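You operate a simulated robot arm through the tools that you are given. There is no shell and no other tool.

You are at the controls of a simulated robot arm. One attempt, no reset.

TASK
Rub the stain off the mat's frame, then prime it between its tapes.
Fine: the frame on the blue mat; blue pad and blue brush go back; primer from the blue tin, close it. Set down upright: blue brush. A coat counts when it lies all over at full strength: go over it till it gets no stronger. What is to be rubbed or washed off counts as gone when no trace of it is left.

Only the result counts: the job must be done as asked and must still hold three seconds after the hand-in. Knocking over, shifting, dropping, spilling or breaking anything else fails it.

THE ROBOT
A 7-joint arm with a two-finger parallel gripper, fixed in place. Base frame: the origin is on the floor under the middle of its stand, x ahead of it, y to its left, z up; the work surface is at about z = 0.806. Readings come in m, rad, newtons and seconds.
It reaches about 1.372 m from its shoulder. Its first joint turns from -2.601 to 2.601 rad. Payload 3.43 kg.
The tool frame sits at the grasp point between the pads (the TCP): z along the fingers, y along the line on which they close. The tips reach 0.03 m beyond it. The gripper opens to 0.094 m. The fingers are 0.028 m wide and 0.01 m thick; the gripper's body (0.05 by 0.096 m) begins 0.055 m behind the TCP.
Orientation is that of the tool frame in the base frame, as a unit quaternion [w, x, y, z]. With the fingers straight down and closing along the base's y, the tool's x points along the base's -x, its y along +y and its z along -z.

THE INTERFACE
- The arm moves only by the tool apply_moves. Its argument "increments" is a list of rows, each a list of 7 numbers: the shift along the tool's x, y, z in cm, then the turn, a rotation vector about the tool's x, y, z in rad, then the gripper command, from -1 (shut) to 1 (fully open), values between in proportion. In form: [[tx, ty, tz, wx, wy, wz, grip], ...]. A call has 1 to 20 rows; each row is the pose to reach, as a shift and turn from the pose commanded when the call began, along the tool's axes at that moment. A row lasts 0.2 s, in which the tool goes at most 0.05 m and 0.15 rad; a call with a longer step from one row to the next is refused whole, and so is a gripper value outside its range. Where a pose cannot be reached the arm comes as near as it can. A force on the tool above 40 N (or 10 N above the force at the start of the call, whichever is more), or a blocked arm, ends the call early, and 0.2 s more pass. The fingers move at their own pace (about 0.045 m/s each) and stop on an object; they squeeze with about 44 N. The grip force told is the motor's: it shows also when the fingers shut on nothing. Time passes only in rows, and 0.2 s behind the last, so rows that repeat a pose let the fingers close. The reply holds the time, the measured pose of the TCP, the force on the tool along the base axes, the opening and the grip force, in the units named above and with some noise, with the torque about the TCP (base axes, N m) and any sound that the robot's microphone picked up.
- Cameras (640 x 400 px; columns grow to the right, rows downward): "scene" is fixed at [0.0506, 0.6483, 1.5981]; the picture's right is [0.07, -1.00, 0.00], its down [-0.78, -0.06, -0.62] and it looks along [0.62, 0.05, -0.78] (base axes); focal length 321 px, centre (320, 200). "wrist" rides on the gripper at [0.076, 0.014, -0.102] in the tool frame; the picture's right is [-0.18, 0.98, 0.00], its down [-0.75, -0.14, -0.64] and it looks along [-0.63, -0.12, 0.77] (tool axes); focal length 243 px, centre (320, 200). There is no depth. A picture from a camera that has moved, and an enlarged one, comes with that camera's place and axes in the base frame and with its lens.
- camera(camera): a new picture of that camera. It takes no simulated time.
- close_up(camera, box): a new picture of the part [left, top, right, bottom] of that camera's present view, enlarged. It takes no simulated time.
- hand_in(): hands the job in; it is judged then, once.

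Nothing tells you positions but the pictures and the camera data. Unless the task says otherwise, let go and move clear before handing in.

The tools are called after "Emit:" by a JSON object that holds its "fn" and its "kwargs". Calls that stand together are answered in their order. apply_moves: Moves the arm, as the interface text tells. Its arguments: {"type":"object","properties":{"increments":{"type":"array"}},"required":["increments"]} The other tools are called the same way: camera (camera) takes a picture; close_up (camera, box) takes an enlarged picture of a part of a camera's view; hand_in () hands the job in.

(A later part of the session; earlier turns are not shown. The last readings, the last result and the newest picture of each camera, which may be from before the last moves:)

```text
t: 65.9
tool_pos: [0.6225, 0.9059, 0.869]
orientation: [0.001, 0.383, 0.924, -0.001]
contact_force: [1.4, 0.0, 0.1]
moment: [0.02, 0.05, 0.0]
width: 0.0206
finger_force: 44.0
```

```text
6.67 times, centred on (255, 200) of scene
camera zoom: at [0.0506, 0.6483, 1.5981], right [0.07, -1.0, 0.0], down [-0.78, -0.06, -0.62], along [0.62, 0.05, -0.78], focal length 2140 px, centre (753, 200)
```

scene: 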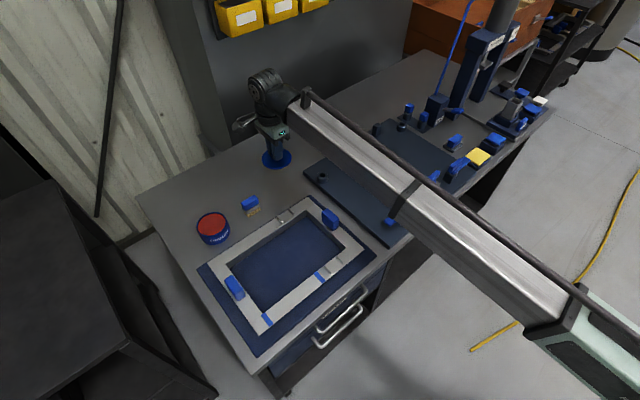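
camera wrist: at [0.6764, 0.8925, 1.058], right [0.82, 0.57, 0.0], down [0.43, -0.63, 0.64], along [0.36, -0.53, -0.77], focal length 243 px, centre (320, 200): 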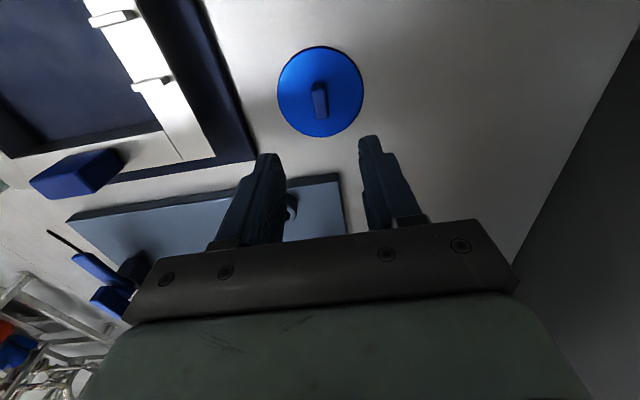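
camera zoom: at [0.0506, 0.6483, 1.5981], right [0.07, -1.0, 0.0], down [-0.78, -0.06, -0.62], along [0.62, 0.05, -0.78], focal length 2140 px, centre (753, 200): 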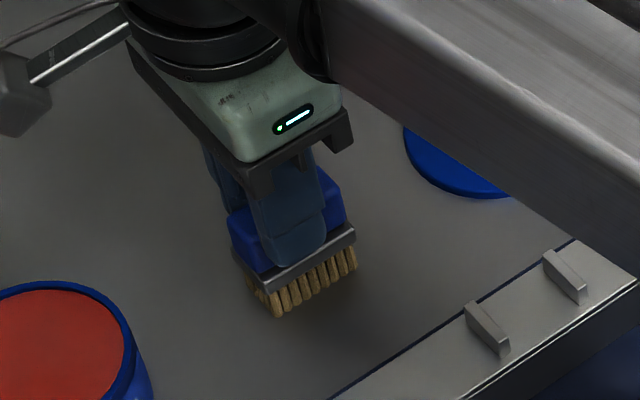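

The brush is gripped. I'll lift it and hold it over the tin to check alignment before dipping.

Emit:
{"fn": "apply_moves", "kwargs": {"increments": [[0, 0, -1.5, 0, 0, 0, -1], [0, 0, -5, 0, 0, 0, -1], [0, 0, -9, 0, 0, 0, -1], [0, 0, -11, 0, 0, 0, -1], [4, 0.2, -11, 0, 0, 0, -1], [8, 0.4, -11, 0, 0, 0, -1], [12.05, 0.5, -11, 0, 0, 0, -1], [12.05, 0.5, -11, 0, 0, 0, -1]]}}

Emit:
{"fn": "camera", "kwargs": {"camera": "wrist"}}

Emit:
{"fn": "close_up", "kwargs": {"camera": "scene", "box": [170, 150, 290, 250]}}

```text
t: 67.7
tool_pos: [0.5399, 0.9955, 0.9798]
orientation: [0.002, 0.382, 0.924, 0.0]
contact_force: [-0.2, 0.8, -0.8]
moment: [0.0, 0.01, -0.03]
width: 0.0208
finger_force: 43.9
```

```text
taken
camera wrist: at [0.4952, 1.0602, 1.0806], right [0.82, 0.57, 0.0], down [0.43, -0.63, 0.64], along [0.36, -0.53, -0.77], focal length 243 px, centre (320, 200)
```

wrist: 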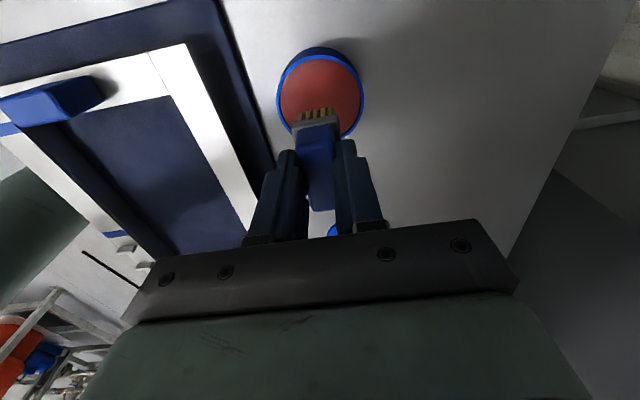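

```text
4.00 times, centred on (230, 200) of scene
camera zoom: at [0.0506, 0.6483, 1.5981], right [0.07, -1.0, 0.0], down [-0.78, -0.06, -0.62], along [0.62, 0.05, -0.78], focal length 1284 px, centre (680, 200)
```

zoom: 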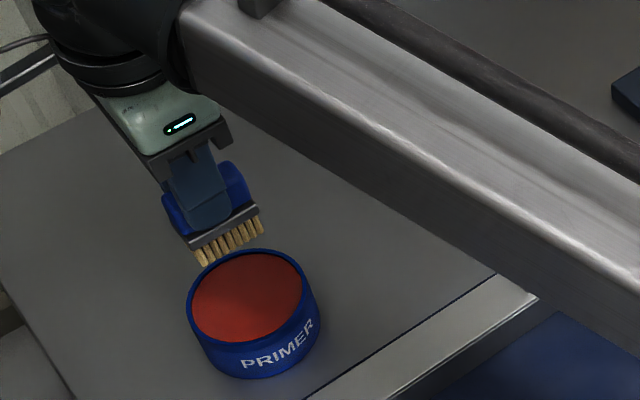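

Emit:
{"fn": "close_up", "kwargs": {"camera": "wrist", "box": [260, 30, 380, 150]}}

Emit:
{"fn": "close_up", "kwargs": {"camera": "scene", "box": [190, 200, 240, 250]}}

```text
3.33 times, centred on (320, 90) of wrist
camera zoom: at [0.4952, 1.0602, 1.0806], right [0.82, 0.57, 0.0], down [0.43, -0.63, 0.64], along [0.36, -0.53, -0.77], focal length 809 px, centre (320, 567)
```

zoom: 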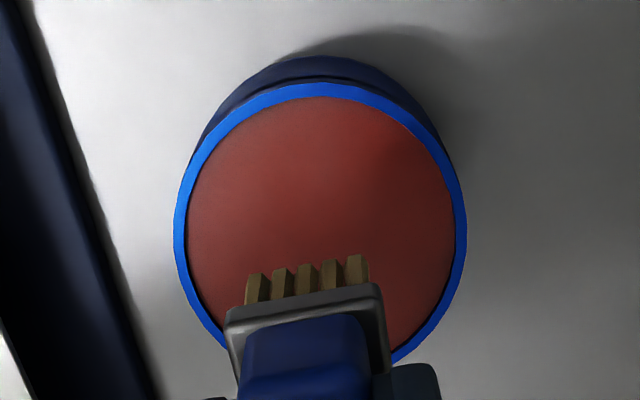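

```text
8.00 times, centred on (215, 225) of scene
camera zoom: at [0.0506, 0.6483, 1.5981], right [0.07, -1.0, 0.0], down [-0.78, -0.06, -0.62], along [0.62, 0.05, -0.78], focal length 2568 px, centre (1160, 0)
```

zoom: 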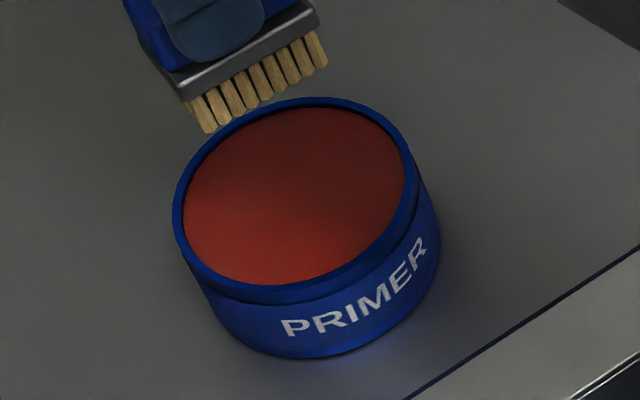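

The brush is centred over the tin, and the primer level is just under the rim. I'll dip about 8 mm, come up, and let it drip for a moment.

Emit:
{"fn": "apply_moves", "kwargs": {"increments": [[0.2, 0, 2, 0, 0, 0, -1], [0.2, 0, 4.5, 0, 0, 0, -1], [0.2, 0, 6, 0, 0, 0, -1], [0.2, 0, 6.6, 0, 0, 0, -1], [0.2, 0, 7.0, 0, 0, 0, -1], [0.2, 0, 7.0, 0, 0, 0, -1]]}}

Emit:
{"fn": "close_up", "kwargs": {"camera": "scene", "box": [180, 190, 250, 250]}}

Emit:
{"fn": "close_up", "kwargs": {"camera": "wrist", "box": [250, 50, 390, 190]}}

```text
t: 69.1
tool_pos: [0.5375, 0.9958, 0.9106]
orientation: [0.001, 0.383, 0.924, 0.0]
contact_force: [-0.3, 0.0, 13.7]
moment: [-0.09, -0.04, 0.0]
width: 0.0207
finger_force: 44.0
```

```text
6.67 times, centred on (215, 220) of scene
camera zoom: at [0.0506, 0.6483, 1.5981], right [0.07, -1.0, 0.0], down [-0.78, -0.06, -0.62], along [0.62, 0.05, -0.78], focal length 2140 px, centre (1020, 67)
```

zoom: 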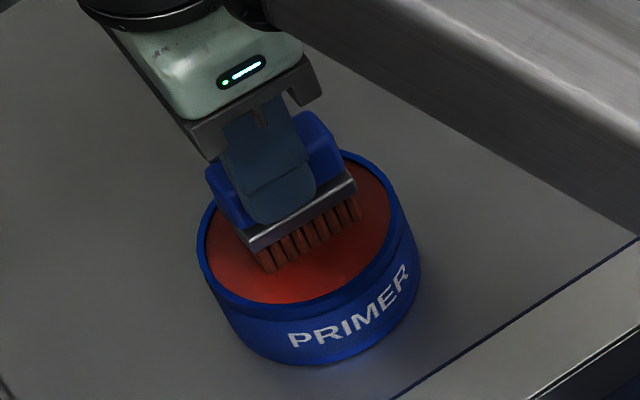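

```text
2.86 times, centred on (320, 120) of wrist
camera zoom: at [0.4934, 1.0609, 1.0125], right [0.82, 0.57, 0.0], down [0.43, -0.63, 0.64], along [0.36, -0.53, -0.77], focal length 693 px, centre (320, 429)
```

zoom: 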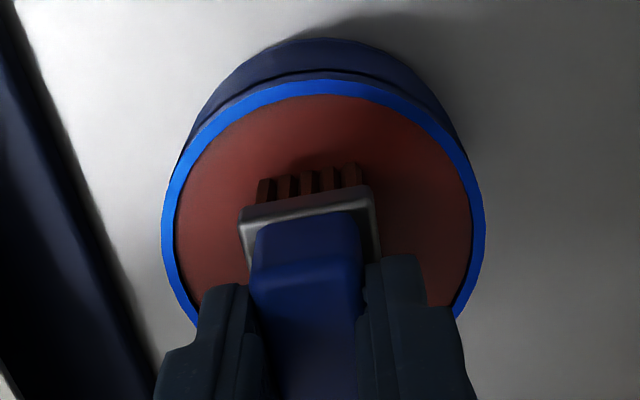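

The bristles turned red and met some resistance, so the brush is loaded. I'll lift straight up and hover to let it drip.

Emit:
{"fn": "apply_moves", "kwargs": {"increments": [[0, 0, -0.5, 0, 0, 0, -1], [0, 0, -1.5, 0, 0, 0, -1], [0, 0, -3, 0, 0, 0, -1], [0, 0, -3, 0, 0, 0, -1], [0, 0, -3, 0, 0, 0, -1], [0, 0, -3, 0, 0, 0, -1], [0, 0, -3, 0, 0, 0, -1], [0, 0, -3, 0, 0, 0, -1]]}}

Emit:
{"fn": "close_up", "kwargs": {"camera": "scene", "box": [180, 180, 250, 250]}}

Emit:
{"fn": "close_up", "kwargs": {"camera": "wrist", "box": [250, 50, 390, 190]}}

```text
t: 70.9
tool_pos: [0.5391, 0.9962, 0.9386]
orientation: [0.001, 0.382, 0.924, 0.001]
contact_force: [0.4, 0.6, -0.1]
moment: [0.0, 0.01, 0.03]
width: 0.0208
finger_force: 44.0
```

```text
5.71 times, centred on (215, 215) of scene
camera zoom: at [0.0506, 0.6483, 1.5981], right [0.07, -1.0, 0.0], down [-0.78, -0.06, -0.62], along [0.62, 0.05, -0.78], focal length 1834 px, centre (920, 114)
```

zoom: 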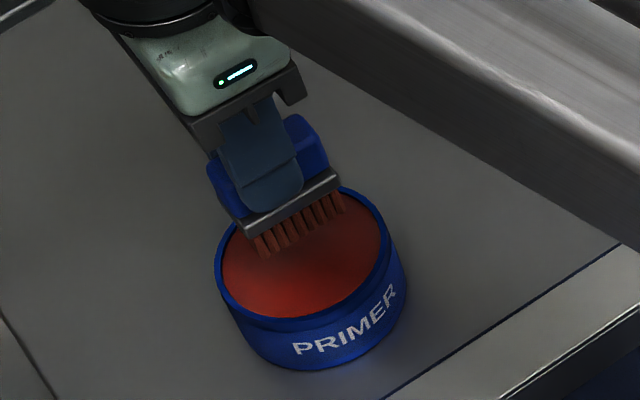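

```text
2.86 times, centred on (320, 120) of wrist
camera zoom: at [0.4946, 1.0602, 1.0403], right [0.82, 0.57, 0.0], down [0.43, -0.63, 0.64], along [0.36, -0.53, -0.77], focal length 693 px, centre (320, 429)
```

zoom: 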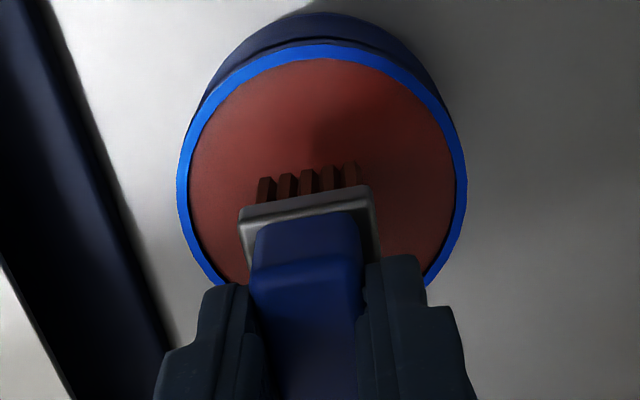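

The brush is loaded and hasn't slipped. I'll carry it over to the rail between the tapes and hold it just above.

Emit:
{"fn": "apply_moves", "kwargs": {"increments": [[0, 0, -2.5, 0, 0, 0, -1], [-1, 0, -4, 0, 0, 0, -1], [-3, -2.5, -4, 0, 0, 0, -1], [-4.64, -6.5, -4, 0, 0, 0, -1], [-4.64, -11, -4, 0, 0, 0, -1], [-4.64, -15.5, -4, 0, 0, 0, -1], [-4.64, -20, -4, 0, 0, 0, -1], [-4.64, -24.5, -4, 0, 0, 0, -1], [-4.64, -28.5, -4, 0, 0, 0, -1], [-4.64, -31.5, -4, 0, 0, 0, -1], [-4.64, -32.25, -4, 0, 0, 0, -1], [-4.64, -32.25, -2, 0, 0, 0, -1], [-4.64, -32.25, -2, 0, 0, 0, -1]]}}

Emit:
{"fn": "camera", "kwargs": {"camera": "wrist"}}

Emit:
{"fn": "camera", "kwargs": {"camera": "scene"}}

Emit:
{"fn": "close_up", "kwargs": {"camera": "scene", "box": [240, 220, 360, 330]}}

```text
t: 73.7
tool_pos: [0.3457, 0.7358, 0.9581]
orientation: [0.0, 0.383, 0.924, -0.001]
contact_force: [-0.7, 0.4, -0.9]
moment: [-0.01, 0.01, -0.01]
width: 0.0209
finger_force: 43.9
```

```text
taken
camera wrist: at [0.3, 0.8006, 1.0604], right [0.82, 0.57, 0.0], down [0.43, -0.63, 0.64], along [0.36, -0.53, -0.77], focal length 243 px, centre (320, 200)
```

wrist: 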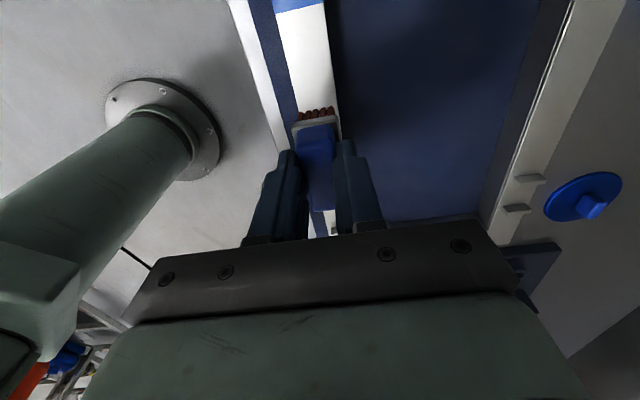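

```text
taken
```

scene: 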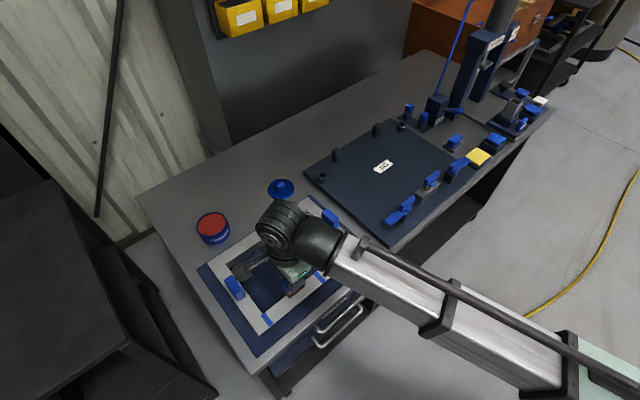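

```text
3.64 times, centred on (300, 275) of scene
camera zoom: at [0.0506, 0.6483, 1.5981], right [0.07, -1.0, 0.0], down [-0.78, -0.06, -0.62], along [0.62, 0.05, -0.78], focal length 1167 px, centre (393, -73)
```

zoom: 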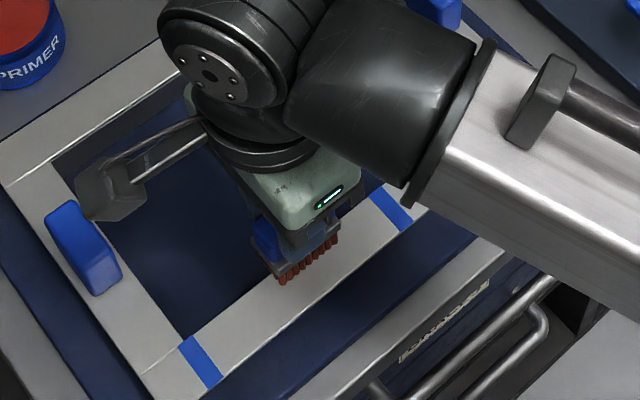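

Emit:
{"fn": "close_up", "kwargs": {"camera": "wrist", "box": [240, 0, 390, 150]}}

```text
2.67 times, centred on (315, 75) of wrist
camera zoom: at [0.3, 0.8006, 1.0604], right [0.82, 0.57, 0.0], down [0.43, -0.63, 0.64], along [0.36, -0.53, -0.77], focal length 647 px, centre (333, 533)
```

zoom: 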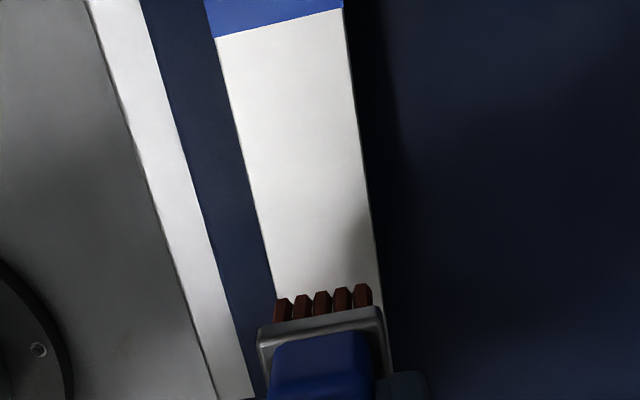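

Emit:
{"fn": "apply_moves", "kwargs": {"increments": [[0, -0.17, 2, 0, 0, 0, -1], [0, -0.17, 3.5, 0, 0, 0, -1], [0, -0.17, 3.9, 0, 0, 0, -1], [0, -0.17, 4.1, 0, 0, 0, -1], [0, -0.17, 4.1, 0, 0, 0, -1]]}}

Emit:
{"fn": "close_up", "kwargs": {"camera": "wrist", "box": [240, 0, 390, 150]}}

Emit:
{"fn": "close_up", "kwargs": {"camera": "scene", "box": [270, 250, 340, 310]}}

```text
t: 74.9
tool_pos: [0.3414, 0.7332, 0.9177]
orientation: [0.001, 0.383, 0.924, -0.001]
contact_force: [0.0, -0.4, -0.8]
moment: [0.02, -0.01, 0.01]
width: 0.0207
finger_force: 43.7
```

```text
2.67 times, centred on (315, 75) of wrist
camera zoom: at [0.2977, 0.7984, 1.0197], right [0.82, 0.57, 0.0], down [0.43, -0.63, 0.64], along [0.36, -0.53, -0.77], focal length 647 px, centre (333, 533)
```

zoom: 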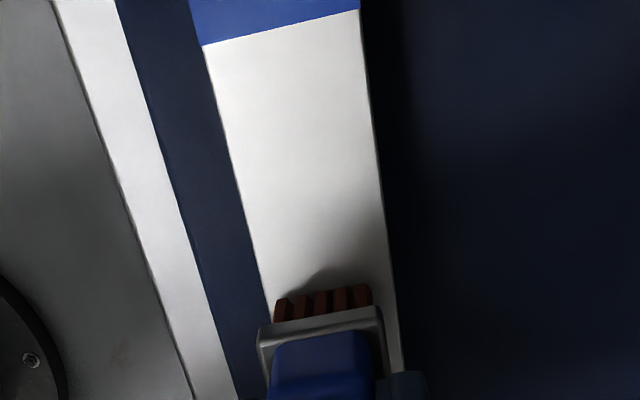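

```text
6.67 times, centred on (305, 280) of scene
camera zoom: at [0.0506, 0.6483, 1.5981], right [0.07, -1.0, 0.0], down [-0.78, -0.06, -0.62], along [0.62, 0.05, -0.78], focal length 2140 px, centre (420, -333)
```

zoom: 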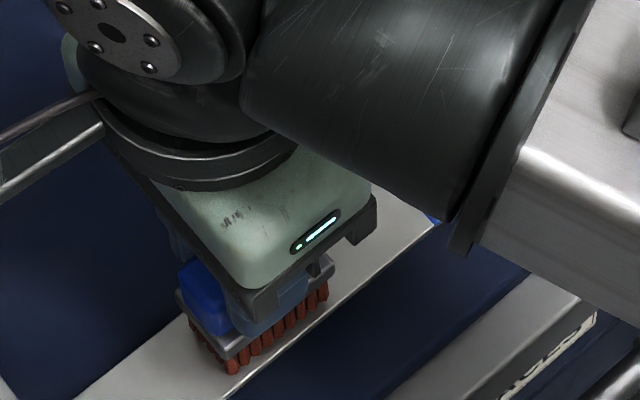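

Emit:
{"fn": "apply_moves", "kwargs": {"increments": [[0, 0.13, 0.15, 0, 0, 0, -1], [0, 0.13, 0.25, 0, 0, 0, -1], [0, 0.13, 0.25, 0, 0, 0, -1]]}}

```text
t: 75.7
tool_pos: [0.3435, 0.7352, 0.9158]
orientation: [0.001, 0.382, 0.924, 0.0]
contact_force: [1.0, -0.3, -1.1]
moment: [0.01, -0.03, 0.01]
width: 0.0206
finger_force: 44.1
```

Emit:
{"fn": "apply_moves", "kwargs": {"increments": [[0, 0, 0.1, 0, 0, 0, -1], [0, 0, 0.15, 0, 0, 0, -1], [0, 0, 0.15, 0, 0, 0, -1]]}}

```text
t: 76.5
tool_pos: [0.3443, 0.7341, 0.9132]
orientation: [0.001, 0.383, 0.924, -0.001]
contact_force: [-1.0, 1.6, 2.1]
moment: [0.01, 0.02, 0.03]
width: 0.0209
finger_force: 43.5
```

The bristles just touch the rail. I'll make a first light stroke towards the left tape and check the result.

Emit:
{"fn": "apply_moves", "kwargs": {"increments": [[0, 0, 0.04, 0, 0, 0, -1], [1.5, 0, 0.04, 0, 0, 0, -1], [3, 0, 0.04, 0, 0, 0, -1], [4.5, 0, 0.04, 0, 0, 0, -1], [4.5, 0, 0.04, 0, 0, 0, -1]]}}

Emit:
{"fn": "close_up", "kwargs": {"camera": "wrist", "box": [240, 0, 390, 150]}}

Emit:
{"fn": "close_up", "kwargs": {"camera": "scene", "box": [250, 260, 350, 335]}}

```text
t: 77.7
tool_pos: [0.3114, 0.7648, 0.9141]
orientation: [0.0, 0.383, 0.924, -0.001]
contact_force: [-0.4, 0.3, -1.1]
moment: [0.01, 0.01, -0.01]
width: 0.0207
finger_force: 44.3
```

```text
2.67 times, centred on (315, 75) of wrist
camera zoom: at [0.2669, 0.8308, 1.0161], right [0.82, 0.57, 0.0], down [0.43, -0.63, 0.64], along [0.36, -0.53, -0.77], focal length 647 px, centre (333, 533)
```

zoom: 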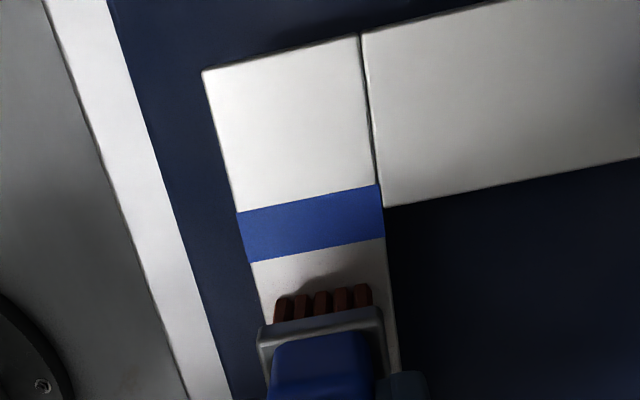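

```text
5.33 times, centred on (300, 298) of scene
camera zoom: at [0.0506, 0.6483, 1.5981], right [0.07, -1.0, 0.0], down [-0.78, -0.06, -0.62], along [0.62, 0.05, -0.78], focal length 1712 px, centre (427, -320)
```

zoom: 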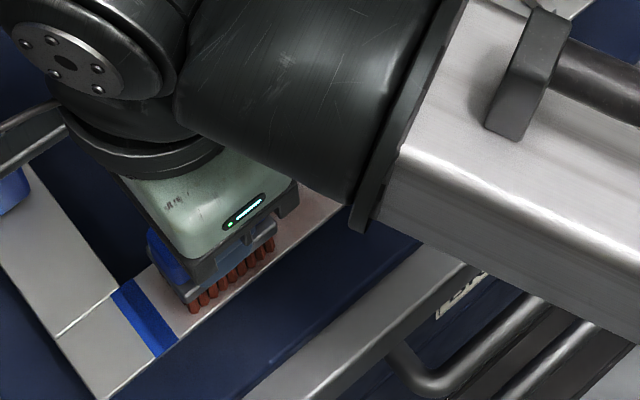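

A faint tint is appearing. I'll press a bit deeper and run a full lane along one side of the rail, stopping just short of the right tape.

Emit:
{"fn": "apply_moves", "kwargs": {"increments": [[0, 0.4, 0.05, 0, 0, 0, -1], [0.6, 0.77, 0.08, 0, 0, 0, -1], [1.1, 0.77, 0.08, 0, 0, 0, -1], [0, 0.77, 0.08, 0, 0, 0, -1], [-1.2, 0.77, 0.08, 0, 0, 0, -1], [-2.4, 0.77, 0.08, 0, 0, 0, -1], [-3.6, 0.77, 0.08, 0, 0, 0, -1], [-4.8, 0.77, 0.08, 0, 0, 0, -1], [-6, 0.77, 0.08, 0, 0, 0, -1], [-7.2, 0.77, 0.08, 0, 0, 0, -1], [-8.4, 0.77, 0.08, 0, 0, 0, -1], [-8.4, 0.77, 0.08, 0, 0, 0, -1]]}}

Emit:
{"fn": "close_up", "kwargs": {"camera": "wrist", "box": [220, 0, 370, 150]}}

Emit:
{"fn": "close_up", "kwargs": {"camera": "scene", "box": [250, 250, 350, 335]}}

```text
t: 80.3
tool_pos: [0.3763, 0.7128, 0.9141]
orientation: [0.0, 0.382, 0.924, 0.0]
contact_force: [-6.3, 7.5, 31.0]
moment: [0.27, 0.26, -0.02]
width: 0.0208
finger_force: 44.2
```

```text
2.67 times, centred on (295, 75) of wrist
camera zoom: at [0.331, 0.7778, 1.0152], right [0.82, 0.57, 0.0], down [0.43, -0.63, 0.64], along [0.36, -0.53, -0.77], focal length 647 px, centre (387, 533)
```

zoom: 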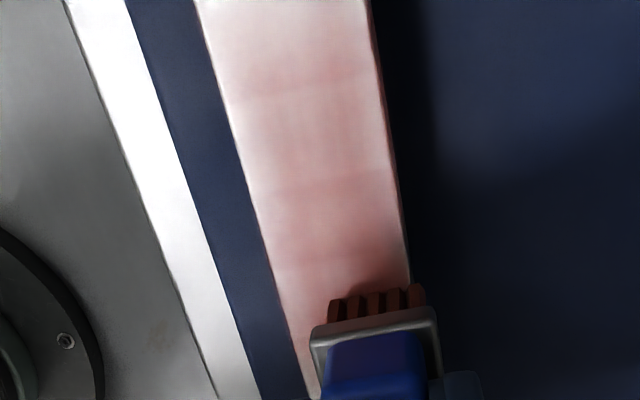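

```text
4.71 times, centred on (300, 292) of scene
camera zoom: at [0.0506, 0.6483, 1.5981], right [0.07, -1.0, 0.0], down [-0.78, -0.06, -0.62], along [0.62, 0.05, -0.78], focal length 1510 px, centre (414, -235)
```

zoom: 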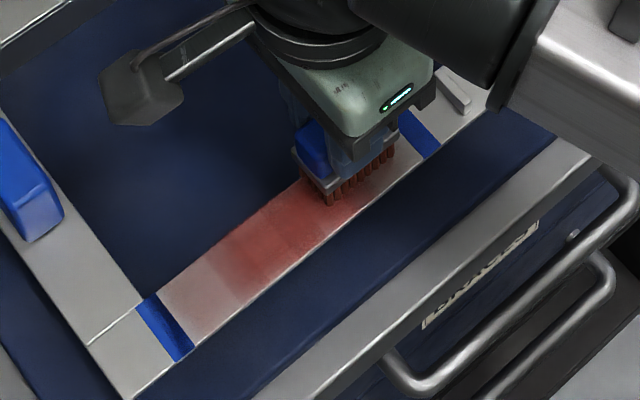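

The coat is building, but the force is too high here. I'll ease up a bit and extend to the right tape.

Emit:
{"fn": "apply_moves", "kwargs": {"increments": [[0, 0, -0.1, 0, 0, 0, -1], [-0.7, 0, -0.1, 0, 0, 0, -1], [-1.4, 0, -0.1, 0, 0, 0, -1], [-1.4, 0, -0.1, 0, 0, 0, -1]]}}

Emit:
{"fn": "close_up", "kwargs": {"camera": "scene", "box": [290, 250, 350, 300]}}

```text
t: 81.3
tool_pos: [0.3874, 0.7032, 0.9133]
orientation: [0.001, 0.383, 0.924, -0.001]
contact_force: [-4.4, 1.7, 13.6]
moment: [0.08, 0.13, 0.0]
width: 0.0207
finger_force: 44.3
```

```text
8.00 times, centred on (320, 275) of scene
camera zoom: at [0.0506, 0.6483, 1.5981], right [0.07, -1.0, 0.0], down [-0.78, -0.06, -0.62], along [0.62, 0.05, -0.78], focal length 2568 px, centre (320, -400)
```

zoom: 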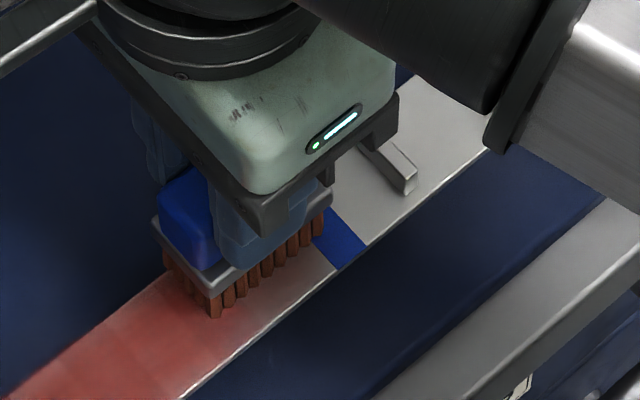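

Emit:
{"fn": "apply_moves", "kwargs": {"increments": [[0, -0.65, 0, 0, 0, 0, -1], [0, -1.3, 0, 0, 0, 0, -1], [1.2, -1.3, 0.01, 0, 0, 0, -1], [2.4, -1.3, 0.01, 0, 0, 0, -1], [3.6, -1.3, 0.02, 0, 0, 0, -1], [4.8, -1.3, 0.02, 0, 0, 0, -1], [6, -1.3, 0.03, 0, 0, 0, -1], [7.2, -1.3, 0.03, 0, 0, 0, -1], [8.4, -1.3, 0.04, 0, 0, 0, -1], [9.6, -1.3, 0.04, 0, 0, 0, -1], [10.8, -1.3, 0.04, 0, 0, 0, -1], [10.8, -1.3, 0.04, 0, 0, 0, -1]]}}

Emit:
{"fn": "close_up", "kwargs": {"camera": "scene", "box": [250, 250, 350, 335]}}

Emit:
{"fn": "close_up", "kwargs": {"camera": "wrist", "box": [240, 0, 390, 150]}}

```text
t: 83.9
tool_pos: [0.3026, 0.7701, 0.9128]
orientation: [0.001, 0.383, 0.924, -0.001]
contact_force: [2.3, -1.2, 5.5]
moment: [-0.08, -0.17, 0.03]
width: 0.0206
finger_force: 44.0
```

```text
4.71 times, centred on (300, 292) of scene
camera zoom: at [0.0506, 0.6483, 1.5981], right [0.07, -1.0, 0.0], down [-0.78, -0.06, -0.62], along [0.62, 0.05, -0.78], focal length 1510 px, centre (414, -235)
```

zoom: 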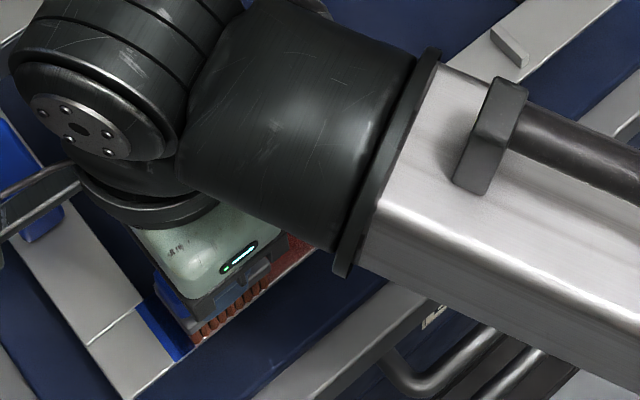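

```text
2.67 times, centred on (315, 75) of wrist
camera zoom: at [0.2573, 0.8352, 1.0151], right [0.83, 0.56, 0.0], down [0.43, -0.63, 0.64], along [0.36, -0.53, -0.77], focal length 647 px, centre (333, 533)
```

zoom: 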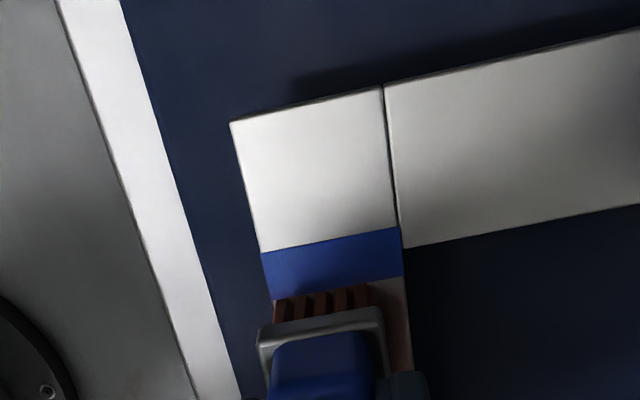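

Emit:
{"fn": "apply_moves", "kwargs": {"increments": [[0.2, 0, 0.02, 0, 0, 0, -1], [-1.2, 0, 0.02, 0, 0, 0, -1], [-2.5, 0, 0.01, 0, 0, 0, -1], [-3.8, 0, 0.0, 0, 0, 0, -1], [-5.1, 0, 0.0, 0, 0, 0, -1], [-6.4, 0, 0.0, 0, 0, 0, -1], [-7.7, 0, -0.01, 0, 0, 0, -1], [-9, 0, -0.02, 0, 0, 0, -1], [-10.1, 0, -0.02, 0, 0, 0, -1], [-10.8, 0, -0.02, 0, 0, 0, -1], [-10.8, 0.65, -0.02, 0, 0, 0, -1], [-10.8, 1.3, -0.02, 0, 0, 0, -1], [-9.5, 1.3, -0.02, 0, 0, 0, -1], [-8.2, 1.3, -0.01, 0, 0, 0, -1], [-6.9, 1.3, 0, 0, 0, 0, -1], [-5.6, 1.3, 0, 0, 0, 0, -1], [-4.3, 1.3, 0.0, 0, 0, 0, -1], [-3, 1.3, 0.01, 0, 0, 0, -1], [-1.5, 1.3, 0.02, 0, 0, 0, -1], [0.2, 1.3, 0.02, 0, 0, 0, -1]]}}

Emit:
{"fn": "close_up", "kwargs": {"camera": "wrist", "box": [240, 0, 390, 150]}}

```text
t: 88.1
tool_pos: [0.3099, 0.7818, 0.9135]
orientation: [0.0, 0.383, 0.924, 0.001]
contact_force: [-0.1, 0.0, -0.2]
moment: [-0.02, -0.01, -0.02]
width: 0.0211
finger_force: 44.8
```

```text
2.67 times, centred on (315, 75) of wrist
camera zoom: at [0.2649, 0.8462, 1.0153], right [0.83, 0.56, 0.0], down [0.43, -0.63, 0.64], along [0.36, -0.53, -0.77], focal length 647 px, centre (333, 533)
```

zoom: 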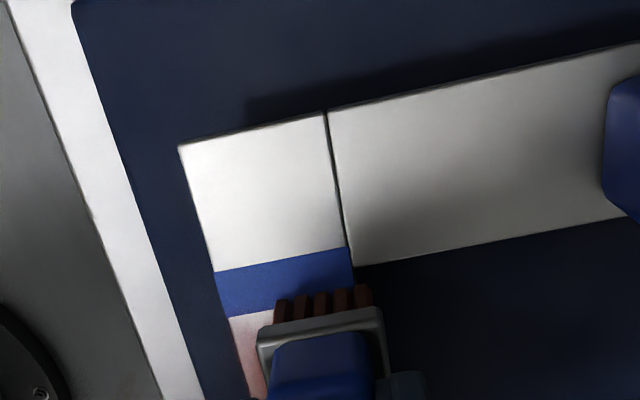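

Emit:
{"fn": "apply_moves", "kwargs": {"increments": [[0, 0, 0.08, 0, 0, 0, -1], [-1.2, 0, 0.07, 0, 0, 0, -1], [-2.5, 0, 0.06, 0, 0, 0, -1], [-3.8, 0, 0.05, 0, 0, 0, -1], [-5.1, 0, 0.04, 0, 0, 0, -1], [-6.4, 0, 0.03, 0, 0, 0, -1], [-7.7, 0, 0.02, 0, 0, 0, -1], [-9, 0, 0.01, 0, 0, 0, -1], [-10.1, 0, 0.0, 0, 0, 0, -1], [-11.0, 0, 0.0, 0, 0, 0, -1], [-11.0, -0.65, 0.0, 0, 0, 0, -1], [-11.0, -1.3, 0.0, 0, 0, 0, -1], [-9.5, -1.3, 0.0, 0, 0, 0, -1], [-8.2, -1.3, 0.01, 0, 0, 0, -1], [-6.9, -1.3, 0.02, 0, 0, 0, -1], [-5.6, -1.3, 0.03, 0, 0, 0, -1], [-4.3, -1.3, 0.04, 0, 0, 0, -1], [-3, -1.3, 0.05, 0, 0, 0, -1], [-1.5, -1.3, 0.06, 0, 0, 0, -1], [0, -1.3, 0.06, 0, 0, 0, -1]]}}

```text
t: 92.3
tool_pos: [0.2978, 0.7719, 0.9138]
orientation: [0.0, 0.383, 0.924, 0.0]
contact_force: [0.6, 0.1, 0.0]
moment: [-0.01, 0.01, 0.03]
width: 0.0208
finger_force: 44.2
```

I'll lift and shift along to inspect the coat.

Emit:
{"fn": "apply_moves", "kwargs": {"increments": [[0, 0, -1.5, 0, 0, 0, -1], [-3, 0.6, -4, 0, 0, 0, -1], [-7, 0.6, -6, 0, 0, 0, -1], [-11, 0.6, -6, 0, 0, 0, -1], [-14.5, 0.6, -6, 0, 0, 0, -1], [-17, 0.6, -6, 0, 0, 0, -1], [-17, 0.6, -6, 0, 0, 0, -1]]}}

Emit:
{"fn": "camera", "kwargs": {"camera": "wrist"}}

Emit:
{"fn": "close_up", "kwargs": {"camera": "wrist", "box": [200, 0, 360, 150]}}

Emit:
{"fn": "close_up", "kwargs": {"camera": "scene", "box": [250, 250, 350, 335]}}

```text
t: 93.9
tool_pos: [0.4237, 0.6547, 0.9715]
orientation: [0.0, 0.383, 0.924, -0.001]
contact_force: [0.0, -0.1, -1.1]
moment: [0.0, -0.01, 0.0]
width: 0.0207
finger_force: 44.4
```

```text
taken
camera wrist: at [0.379, 0.7195, 1.0742], right [0.82, 0.57, 0.0], down [0.43, -0.63, 0.64], along [0.36, -0.53, -0.77], focal length 243 px, centre (320, 200)
```

wrist: 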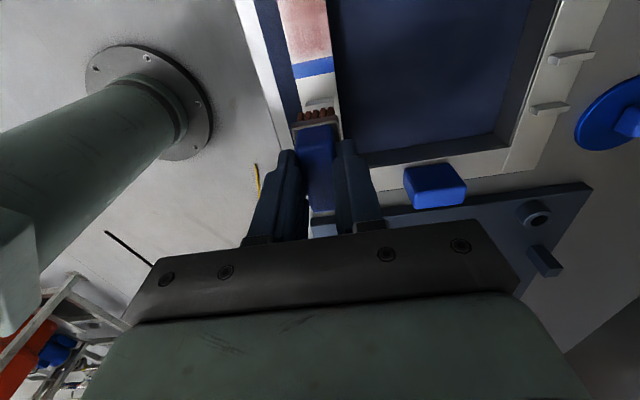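

```text
2.67 times, centred on (280, 75) of wrist
camera zoom: at [0.379, 0.7195, 1.0742], right [0.82, 0.57, 0.0], down [0.43, -0.63, 0.64], along [0.36, -0.53, -0.77], focal length 647 px, centre (427, 533)
```

zoom: 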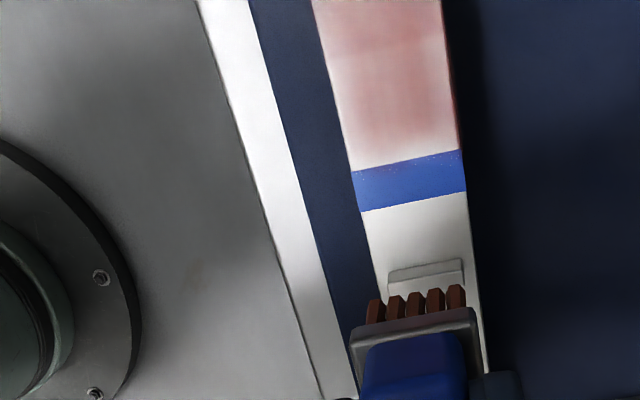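

```text
4.71 times, centred on (300, 292) of scene
camera zoom: at [0.0506, 0.6483, 1.5981], right [0.07, -1.0, 0.0], down [-0.78, -0.06, -0.62], along [0.62, 0.05, -0.78], focal length 1510 px, centre (414, -235)
```

zoom: 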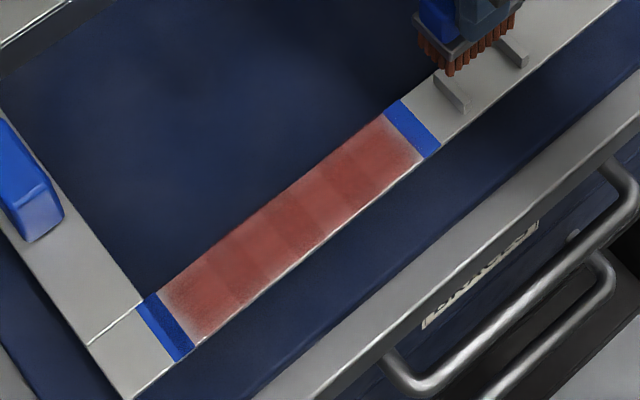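

The coat is going on but is still thin, especially near the tapes and edges. I'll find the contact height again and go over it more, overlapping the tapes a bit further.

Emit:
{"fn": "apply_moves", "kwargs": {"increments": [[4, 0, 0, 0, 0, 0, -1], [8.3, 0, 1, 0, 0, 0, -1], [11.3, 0.05, 3, 0, 0, 0, -1], [11.3, 0.05, 5, 0, 0, 0, -1], [11.3, 0.05, 5.7, 0, 0, 0, -1], [11.3, 0.05, 5.85, 0, 0, 0, -1], [11.3, 0.05, 5.95, 0, 0, 0, -1], [11.3, 0.05, 5.95, 0, 0, 0, -1]]}}

```text
t: 95.7
tool_pos: [0.3434, 0.7354, 0.9144]
orientation: [0.001, 0.383, 0.924, 0.001]
contact_force: [0.5, 0.1, 0.2]
moment: [-0.01, -0.01, 0.04]
width: 0.021
finger_force: 44.1
```

Emit:
{"fn": "apply_moves", "kwargs": {"increments": [[0, 0, 0.08, 0, 0, 0, -1], [0, 0, 0.15, 0, 0, 0, -1], [0, 0, 0.15, 0, 0, 0, -1]]}}

```text
t: 96.5
tool_pos: [0.3445, 0.7351, 0.9128]
orientation: [0.0, 0.382, 0.924, 0.0]
contact_force: [-0.9, 0.5, 21.3]
moment: [-0.08, -0.04, -0.03]
width: 0.0211
finger_force: 44.0
```

Emit:
{"fn": "apply_moves", "kwargs": {"increments": [[0, 0.8, -0.05, 0, 0, 0, -1], [1.5, 0.8, -0.05, 0, 0, 0, -1], [3, 0.8, -0.05, 0, 0, 0, -1], [4.5, 0.8, -0.05, 0, 0, 0, -1], [6.0, 0.8, -0.05, 0, 0, 0, -1], [5, 0.4, -0.05, 0, 0, 0, -1], [6.1, 0, -0.05, 0, 0, 0, -1], [5, -0.4, -0.05, 0, 0, 0, -1], [6.1, -0.8, -0.05, 0, 0, 0, -1], [4.5, -0.8, -0.05, 0, 0, 0, -1], [3, -0.8, -0.05, 0, 0, 0, -1], [1.5, -0.8, -0.05, 0, 0, 0, -1], [0, -0.8, -0.05, 0, 0, 0, -1], [-1.5, -0.8, -0.05, 0, 0, 0, -1], [-3, -0.8, -0.05, 0, 0, 0, -1], [-4.5, -0.8, -0.05, 0, 0, 0, -1], [-5.7, -0.8, -0.05, 0, 0, 0, -1], [-4.7, -0.4, -0.05, 0, 0, 0, -1], [-5.7, 0, -0.05, 0, 0, 0, -1], [-4.7, 0.4, -0.05, 0, 0, 0, -1]]}}

Emit:
{"fn": "close_up", "kwargs": {"camera": "wrist", "box": [200, 0, 360, 150]}}

Emit:
{"fn": "close_up", "kwargs": {"camera": "scene", "box": [250, 250, 350, 335]}}

```text
t: 100.7
tool_pos: [0.3811, 0.704, 0.9137]
orientation: [0.001, 0.383, 0.924, -0.001]
contact_force: [0.9, -2.1, 5.3]
moment: [-0.08, -0.07, 0.03]
width: 0.0209
finger_force: 44.5
```

```text
2.67 times, centred on (280, 75) of wrist
camera zoom: at [0.3376, 0.7691, 1.0139], right [0.83, 0.56, 0.0], down [0.43, -0.63, 0.64], along [0.36, -0.53, -0.77], focal length 647 px, centre (427, 533)
```

zoom: 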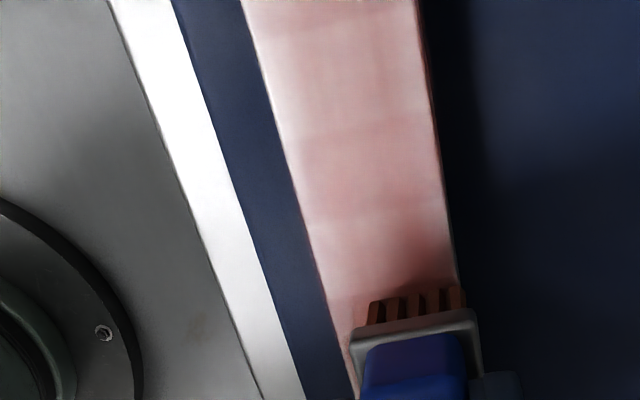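

```text
4.71 times, centred on (300, 292) of scene
camera zoom: at [0.0506, 0.6483, 1.5981], right [0.07, -1.0, 0.0], down [-0.78, -0.06, -0.62], along [0.62, 0.05, -0.78], focal length 1510 px, centre (414, -235)
```

zoom: 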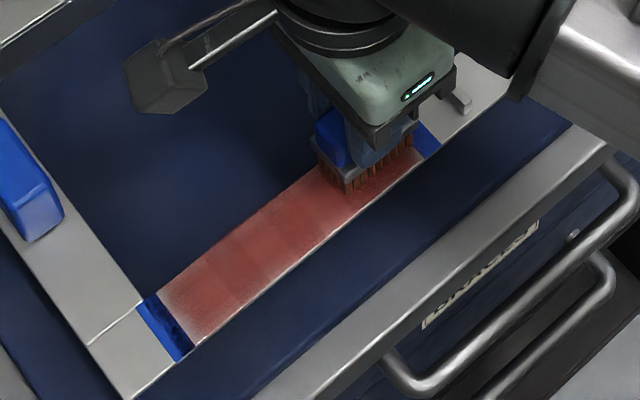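

The bristles have gone brown, so the brush is running dry. I'll re-dip.

Emit:
{"fn": "apply_moves", "kwargs": {"increments": [[0, 0, -3, 0, 0, 0, -1], [0, 0, -6.84, 0, 0, 0, -1], [0.5, 4.2, -6.84, 0, 0, 0, -1], [1.5, 8.5, -6.84, 0, 0, 0, -1], [2.5, 12.8, -6.84, 0, 0, 0, -1], [3.5, 17.1, -6.84, 0, 0, 0, -1], [4.5, 21.4, -6.84, 0, 0, 0, -1], [6.2, 25.5, -6.84, 0, 0, 0, -1], [8, 29.5, -6.84, 0, 0, 0, -1], [9.34, 31.77, -6.84, 0, 0, 0, -1], [9.34, 31.77, -6.84, 0, 0, 0, -1], [9.34, 31.77, -4, 0, 0, 0, -1], [9.34, 31.77, -1.5, 0, 0, 0, -1], [9.34, 31.77, -0.3, 0, 0, 0, -1], [9.34, 31.77, 0.15, 0, 0, 0, -1], [9.34, 31.77, 0.25, 0, 0, 0, -1], [9.34, 31.77, 0.25, 0, 0, 0, -1]]}}

Emit:
{"fn": "close_up", "kwargs": {"camera": "scene", "box": [180, 180, 250, 250]}}

Emit:
{"fn": "close_up", "kwargs": {"camera": "scene", "box": [250, 250, 350, 335]}}

Emit:
{"fn": "close_up", "kwargs": {"camera": "wrist", "box": [250, 50, 390, 190]}}

```text
t: 104.3
tool_pos: [0.538, 0.9955, 0.9096]
orientation: [0.001, 0.382, 0.924, 0.001]
contact_force: [0.6, 1.0, 2.5]
moment: [0.06, -0.05, 0.0]
width: 0.0207
finger_force: 44.2
```

```text
5.71 times, centred on (215, 215) of scene
camera zoom: at [0.0506, 0.6483, 1.5981], right [0.07, -1.0, 0.0], down [-0.78, -0.06, -0.62], along [0.62, 0.05, -0.78], focal length 1834 px, centre (920, 114)
```

zoom: 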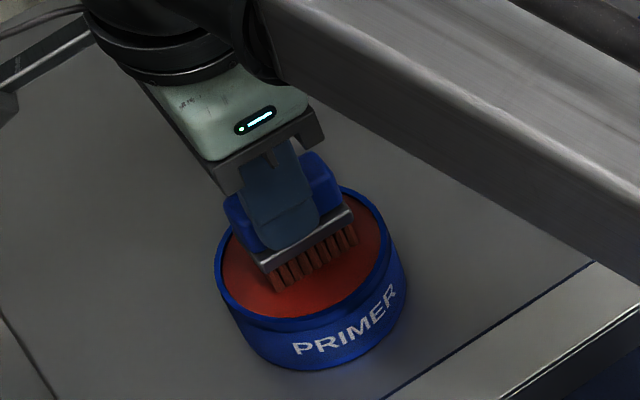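

```text
4.71 times, centred on (300, 292) of scene
camera zoom: at [0.0506, 0.6483, 1.5981], right [0.07, -1.0, 0.0], down [-0.78, -0.06, -0.62], along [0.62, 0.05, -0.78], focal length 1510 px, centre (414, -235)
```

zoom: 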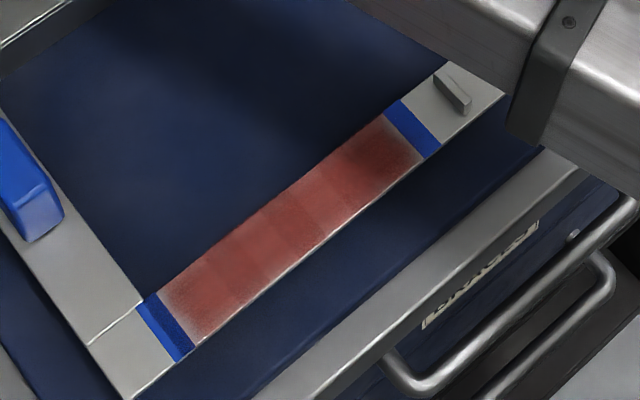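

```text
2.86 times, centred on (320, 120) of wrist
camera zoom: at [0.4939, 1.0602, 1.011], right [0.82, 0.57, 0.0], down [0.43, -0.63, 0.64], along [0.36, -0.53, -0.77], focal length 693 px, centre (320, 429)
```

zoom: 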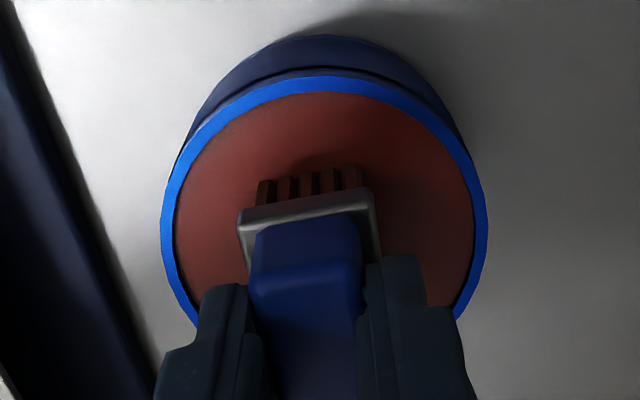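

Emit:
{"fn": "apply_moves", "kwargs": {"increments": [[0, 0, 0.05, 0, 0, 0, -1], [0, 0, 0.08, 0, 0, 0, -1], [0, 0, 0.08, 0, 0, 0, -1], [0, 0, 0.08, 0, 0, 0, -1], [0, 0, 0.08, 0, 0, 0, -1], [0, 0, -0.5, 0, 0, 0, -1], [0, 0, -2, 0, 0, 0, -1], [0, 0, -3, 0, 0, 0, -1], [0, 0, -3, 0, 0, 0, -1], [0, 0, -3, 0, 0, 0, -1], [0, 0, -3, 0, 0, 0, -1]]}}

Emit:
{"fn": "close_up", "kwargs": {"camera": "scene", "box": [180, 180, 250, 250]}}

```text
t: 106.7
tool_pos: [0.5399, 0.9957, 0.9389]
orientation: [0.001, 0.382, 0.924, 0.0]
contact_force: [0.2, 0.1, -0.3]
moment: [0.0, -0.03, -0.01]
width: 0.0211
finger_force: 43.6
```

```text
5.71 times, centred on (215, 215) of scene
camera zoom: at [0.0506, 0.6483, 1.5981], right [0.07, -1.0, 0.0], down [-0.78, -0.06, -0.62], along [0.62, 0.05, -0.78], focal length 1834 px, centre (920, 114)
```

zoom: 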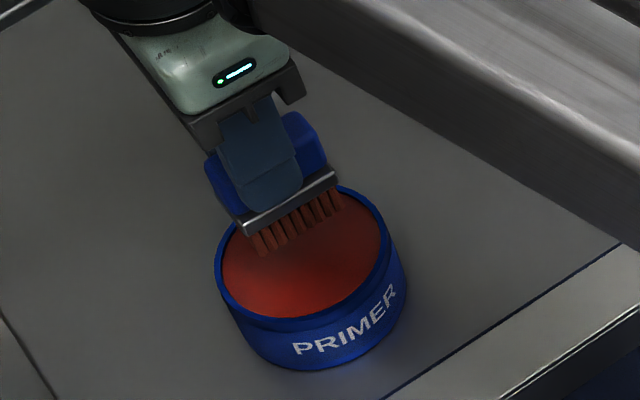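

Emit:
{"fn": "apply_moves", "kwargs": {"increments": [[0, 0, -2.5, 0, 0, 0, -1], [-1, 0, -4, 0, 0, 0, -1], [-3, -2.5, -4, 0, 0, 0, -1], [-4.64, -6.5, -4, 0, 0, 0, -1], [-4.64, -11, -4, 0, 0, 0, -1], [-4.64, -15.5, -4, 0, 0, 0, -1], [-4.64, -20, -4, 0, 0, 0, -1], [-4.64, -24.5, -4, 0, 0, 0, -1], [-4.64, -28.5, -4, 0, 0, 0, -1], [-4.64, -31.5, -4, 0, 0, 0, -1], [-4.64, -32.17, -4, 0, 0, 0, -1], [-4.64, -32.17, -1, 0, 0, 0, -1], [-4.64, -32.17, 1.5, 0, 0, 0, -1], [-4.64, -32.17, 2.4, 0, 0, 0, -1], [-4.64, -32.17, 2.6, 0, 0, 0, -1], [-4.64, -32.17, 2.6, 0, 0, 0, -1]]}}

```text
t: 110.1
tool_pos: [0.3442, 0.7355, 0.9136]
orientation: [0.001, 0.383, 0.924, 0.0]
contact_force: [0.0, 0.1, -0.4]
moment: [0.0, 0.01, 0.0]
width: 0.0207
finger_force: 44.5
```

Emit:
{"fn": "apply_moves", "kwargs": {"increments": [[0, 0, 0.1, 0, 0, 0, -1], [0, 0.8, 0.14, 0, 0, 0, -1], [2, 0.8, 0.14, 0, 0, 0, -1], [4, 0.8, 0.14, 0, 0, 0, -1], [6.1, 0.8, 0.14, 0, 0, 0, -1], [6.1, 0.0, 0.14, 0, 0, 0, -1], [6.1, -0.8, 0.14, 0, 0, 0, -1], [4.5, -0.8, 0.14, 0, 0, 0, -1], [3, -0.8, 0.14, 0, 0, 0, -1], [1.5, -0.8, 0.14, 0, 0, 0, -1], [0, -0.8, 0.14, 0, 0, 0, -1], [-1.5, -0.8, 0.14, 0, 0, 0, -1], [-3, -0.8, 0.14, 0, 0, 0, -1], [-4.5, -0.8, 0.14, 0, 0, 0, -1], [-5.7, -0.8, 0.14, 0, 0, 0, -1], [-5.7, 0, 0.14, 0, 0, 0, -1], [-5.7, 0.8, 0.14, 0, 0, 0, -1], [-4, 0.8, 0.14, 0, 0, 0, -1], [-2, 0.8, 0.14, 0, 0, 0, -1], [0, 0.8, 0.14, 0, 0, 0, -1]]}}

Emit:
{"fn": "close_up", "kwargs": {"camera": "wrist", "box": [200, 0, 360, 150]}}

Emit:
{"fn": "close_up", "kwargs": {"camera": "scene", "box": [250, 250, 350, 335]}}

```text
t: 114.3
tool_pos: [0.3503, 0.7406, 0.9131]
orientation: [0.001, 0.383, 0.924, 0.0]
contact_force: [0.5, 0.8, -1.2]
moment: [-0.02, 0.02, 0.01]
width: 0.021
finger_force: 44.3
```

```text
2.67 times, centred on (280, 75) of wrist
camera zoom: at [0.3069, 0.8065, 1.0141], right [0.82, 0.57, 0.0], down [0.43, -0.63, 0.64], along [0.36, -0.53, -0.77], focal length 647 px, centre (427, 533)
```

zoom: 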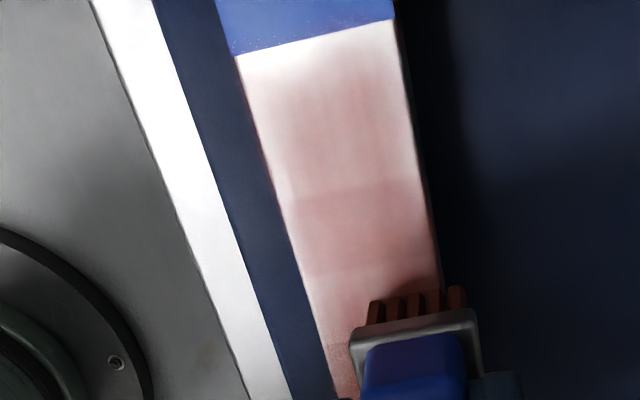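

```text
4.71 times, centred on (300, 292) of scene
camera zoom: at [0.0506, 0.6483, 1.5981], right [0.07, -1.0, 0.0], down [-0.78, -0.06, -0.62], along [0.62, 0.05, -0.78], focal length 1510 px, centre (414, -235)
```

zoom: 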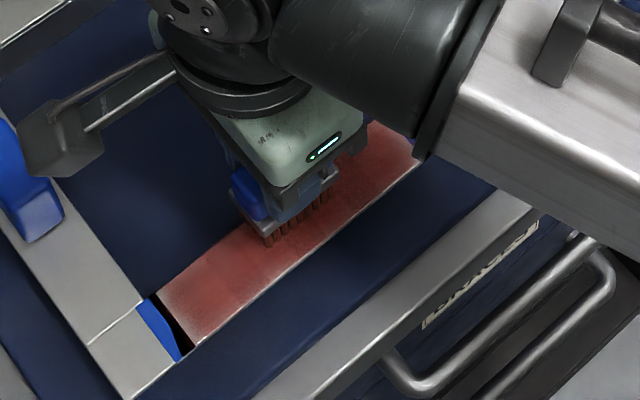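

Emit:
{"fn": "apply_moves", "kwargs": {"increments": [[0, -0.8, 0.05, 0, 0, 0, -1], [0, -0.8, 0.1, 0, 0, 0, -1], [0, -0.8, 0.1, 0, 0, 0, -1]]}}

```text
t: 115.1
tool_pos: [0.3454, 0.7354, 0.9122]
orientation: [-0.001, 0.382, 0.924, 0.0]
contact_force: [1.1, 2.0, 15.7]
moment: [0.08, -0.11, 0.01]
width: 0.0205
finger_force: 43.6
```

Emit:
{"fn": "close_up", "kwargs": {"camera": "scene", "box": [280, 260, 330, 310]}}

Emit:
{"fn": "close_up", "kwargs": {"camera": "wrist", "box": [270, 80, 370, 160]}}

```text
8.00 times, centred on (305, 285) of scene
camera zoom: at [0.0506, 0.6483, 1.5981], right [0.07, -1.0, 0.0], down [-0.78, -0.06, -0.62], along [0.62, 0.05, -0.78], focal length 2568 px, centre (440, -480)
```

zoom: 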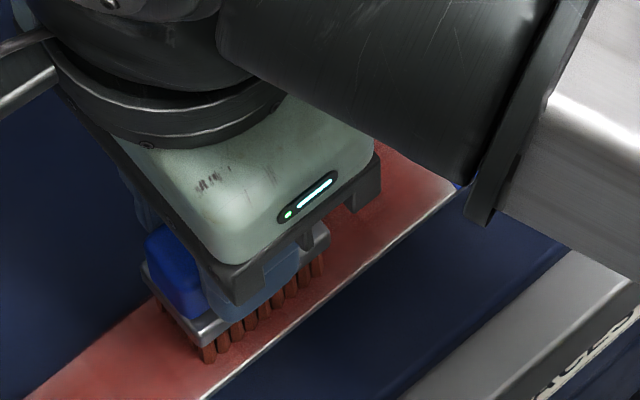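

```text
5.00 times, centred on (320, 120) of wrist
camera zoom: at [0.3005, 0.8007, 1.0138], right [0.82, 0.57, 0.0], down [0.43, -0.63, 0.64], along [0.36, -0.53, -0.77], focal length 1213 px, centre (320, 600)
```

zoom: 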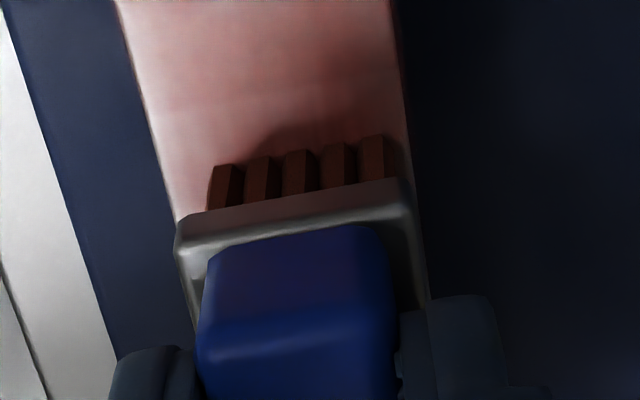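

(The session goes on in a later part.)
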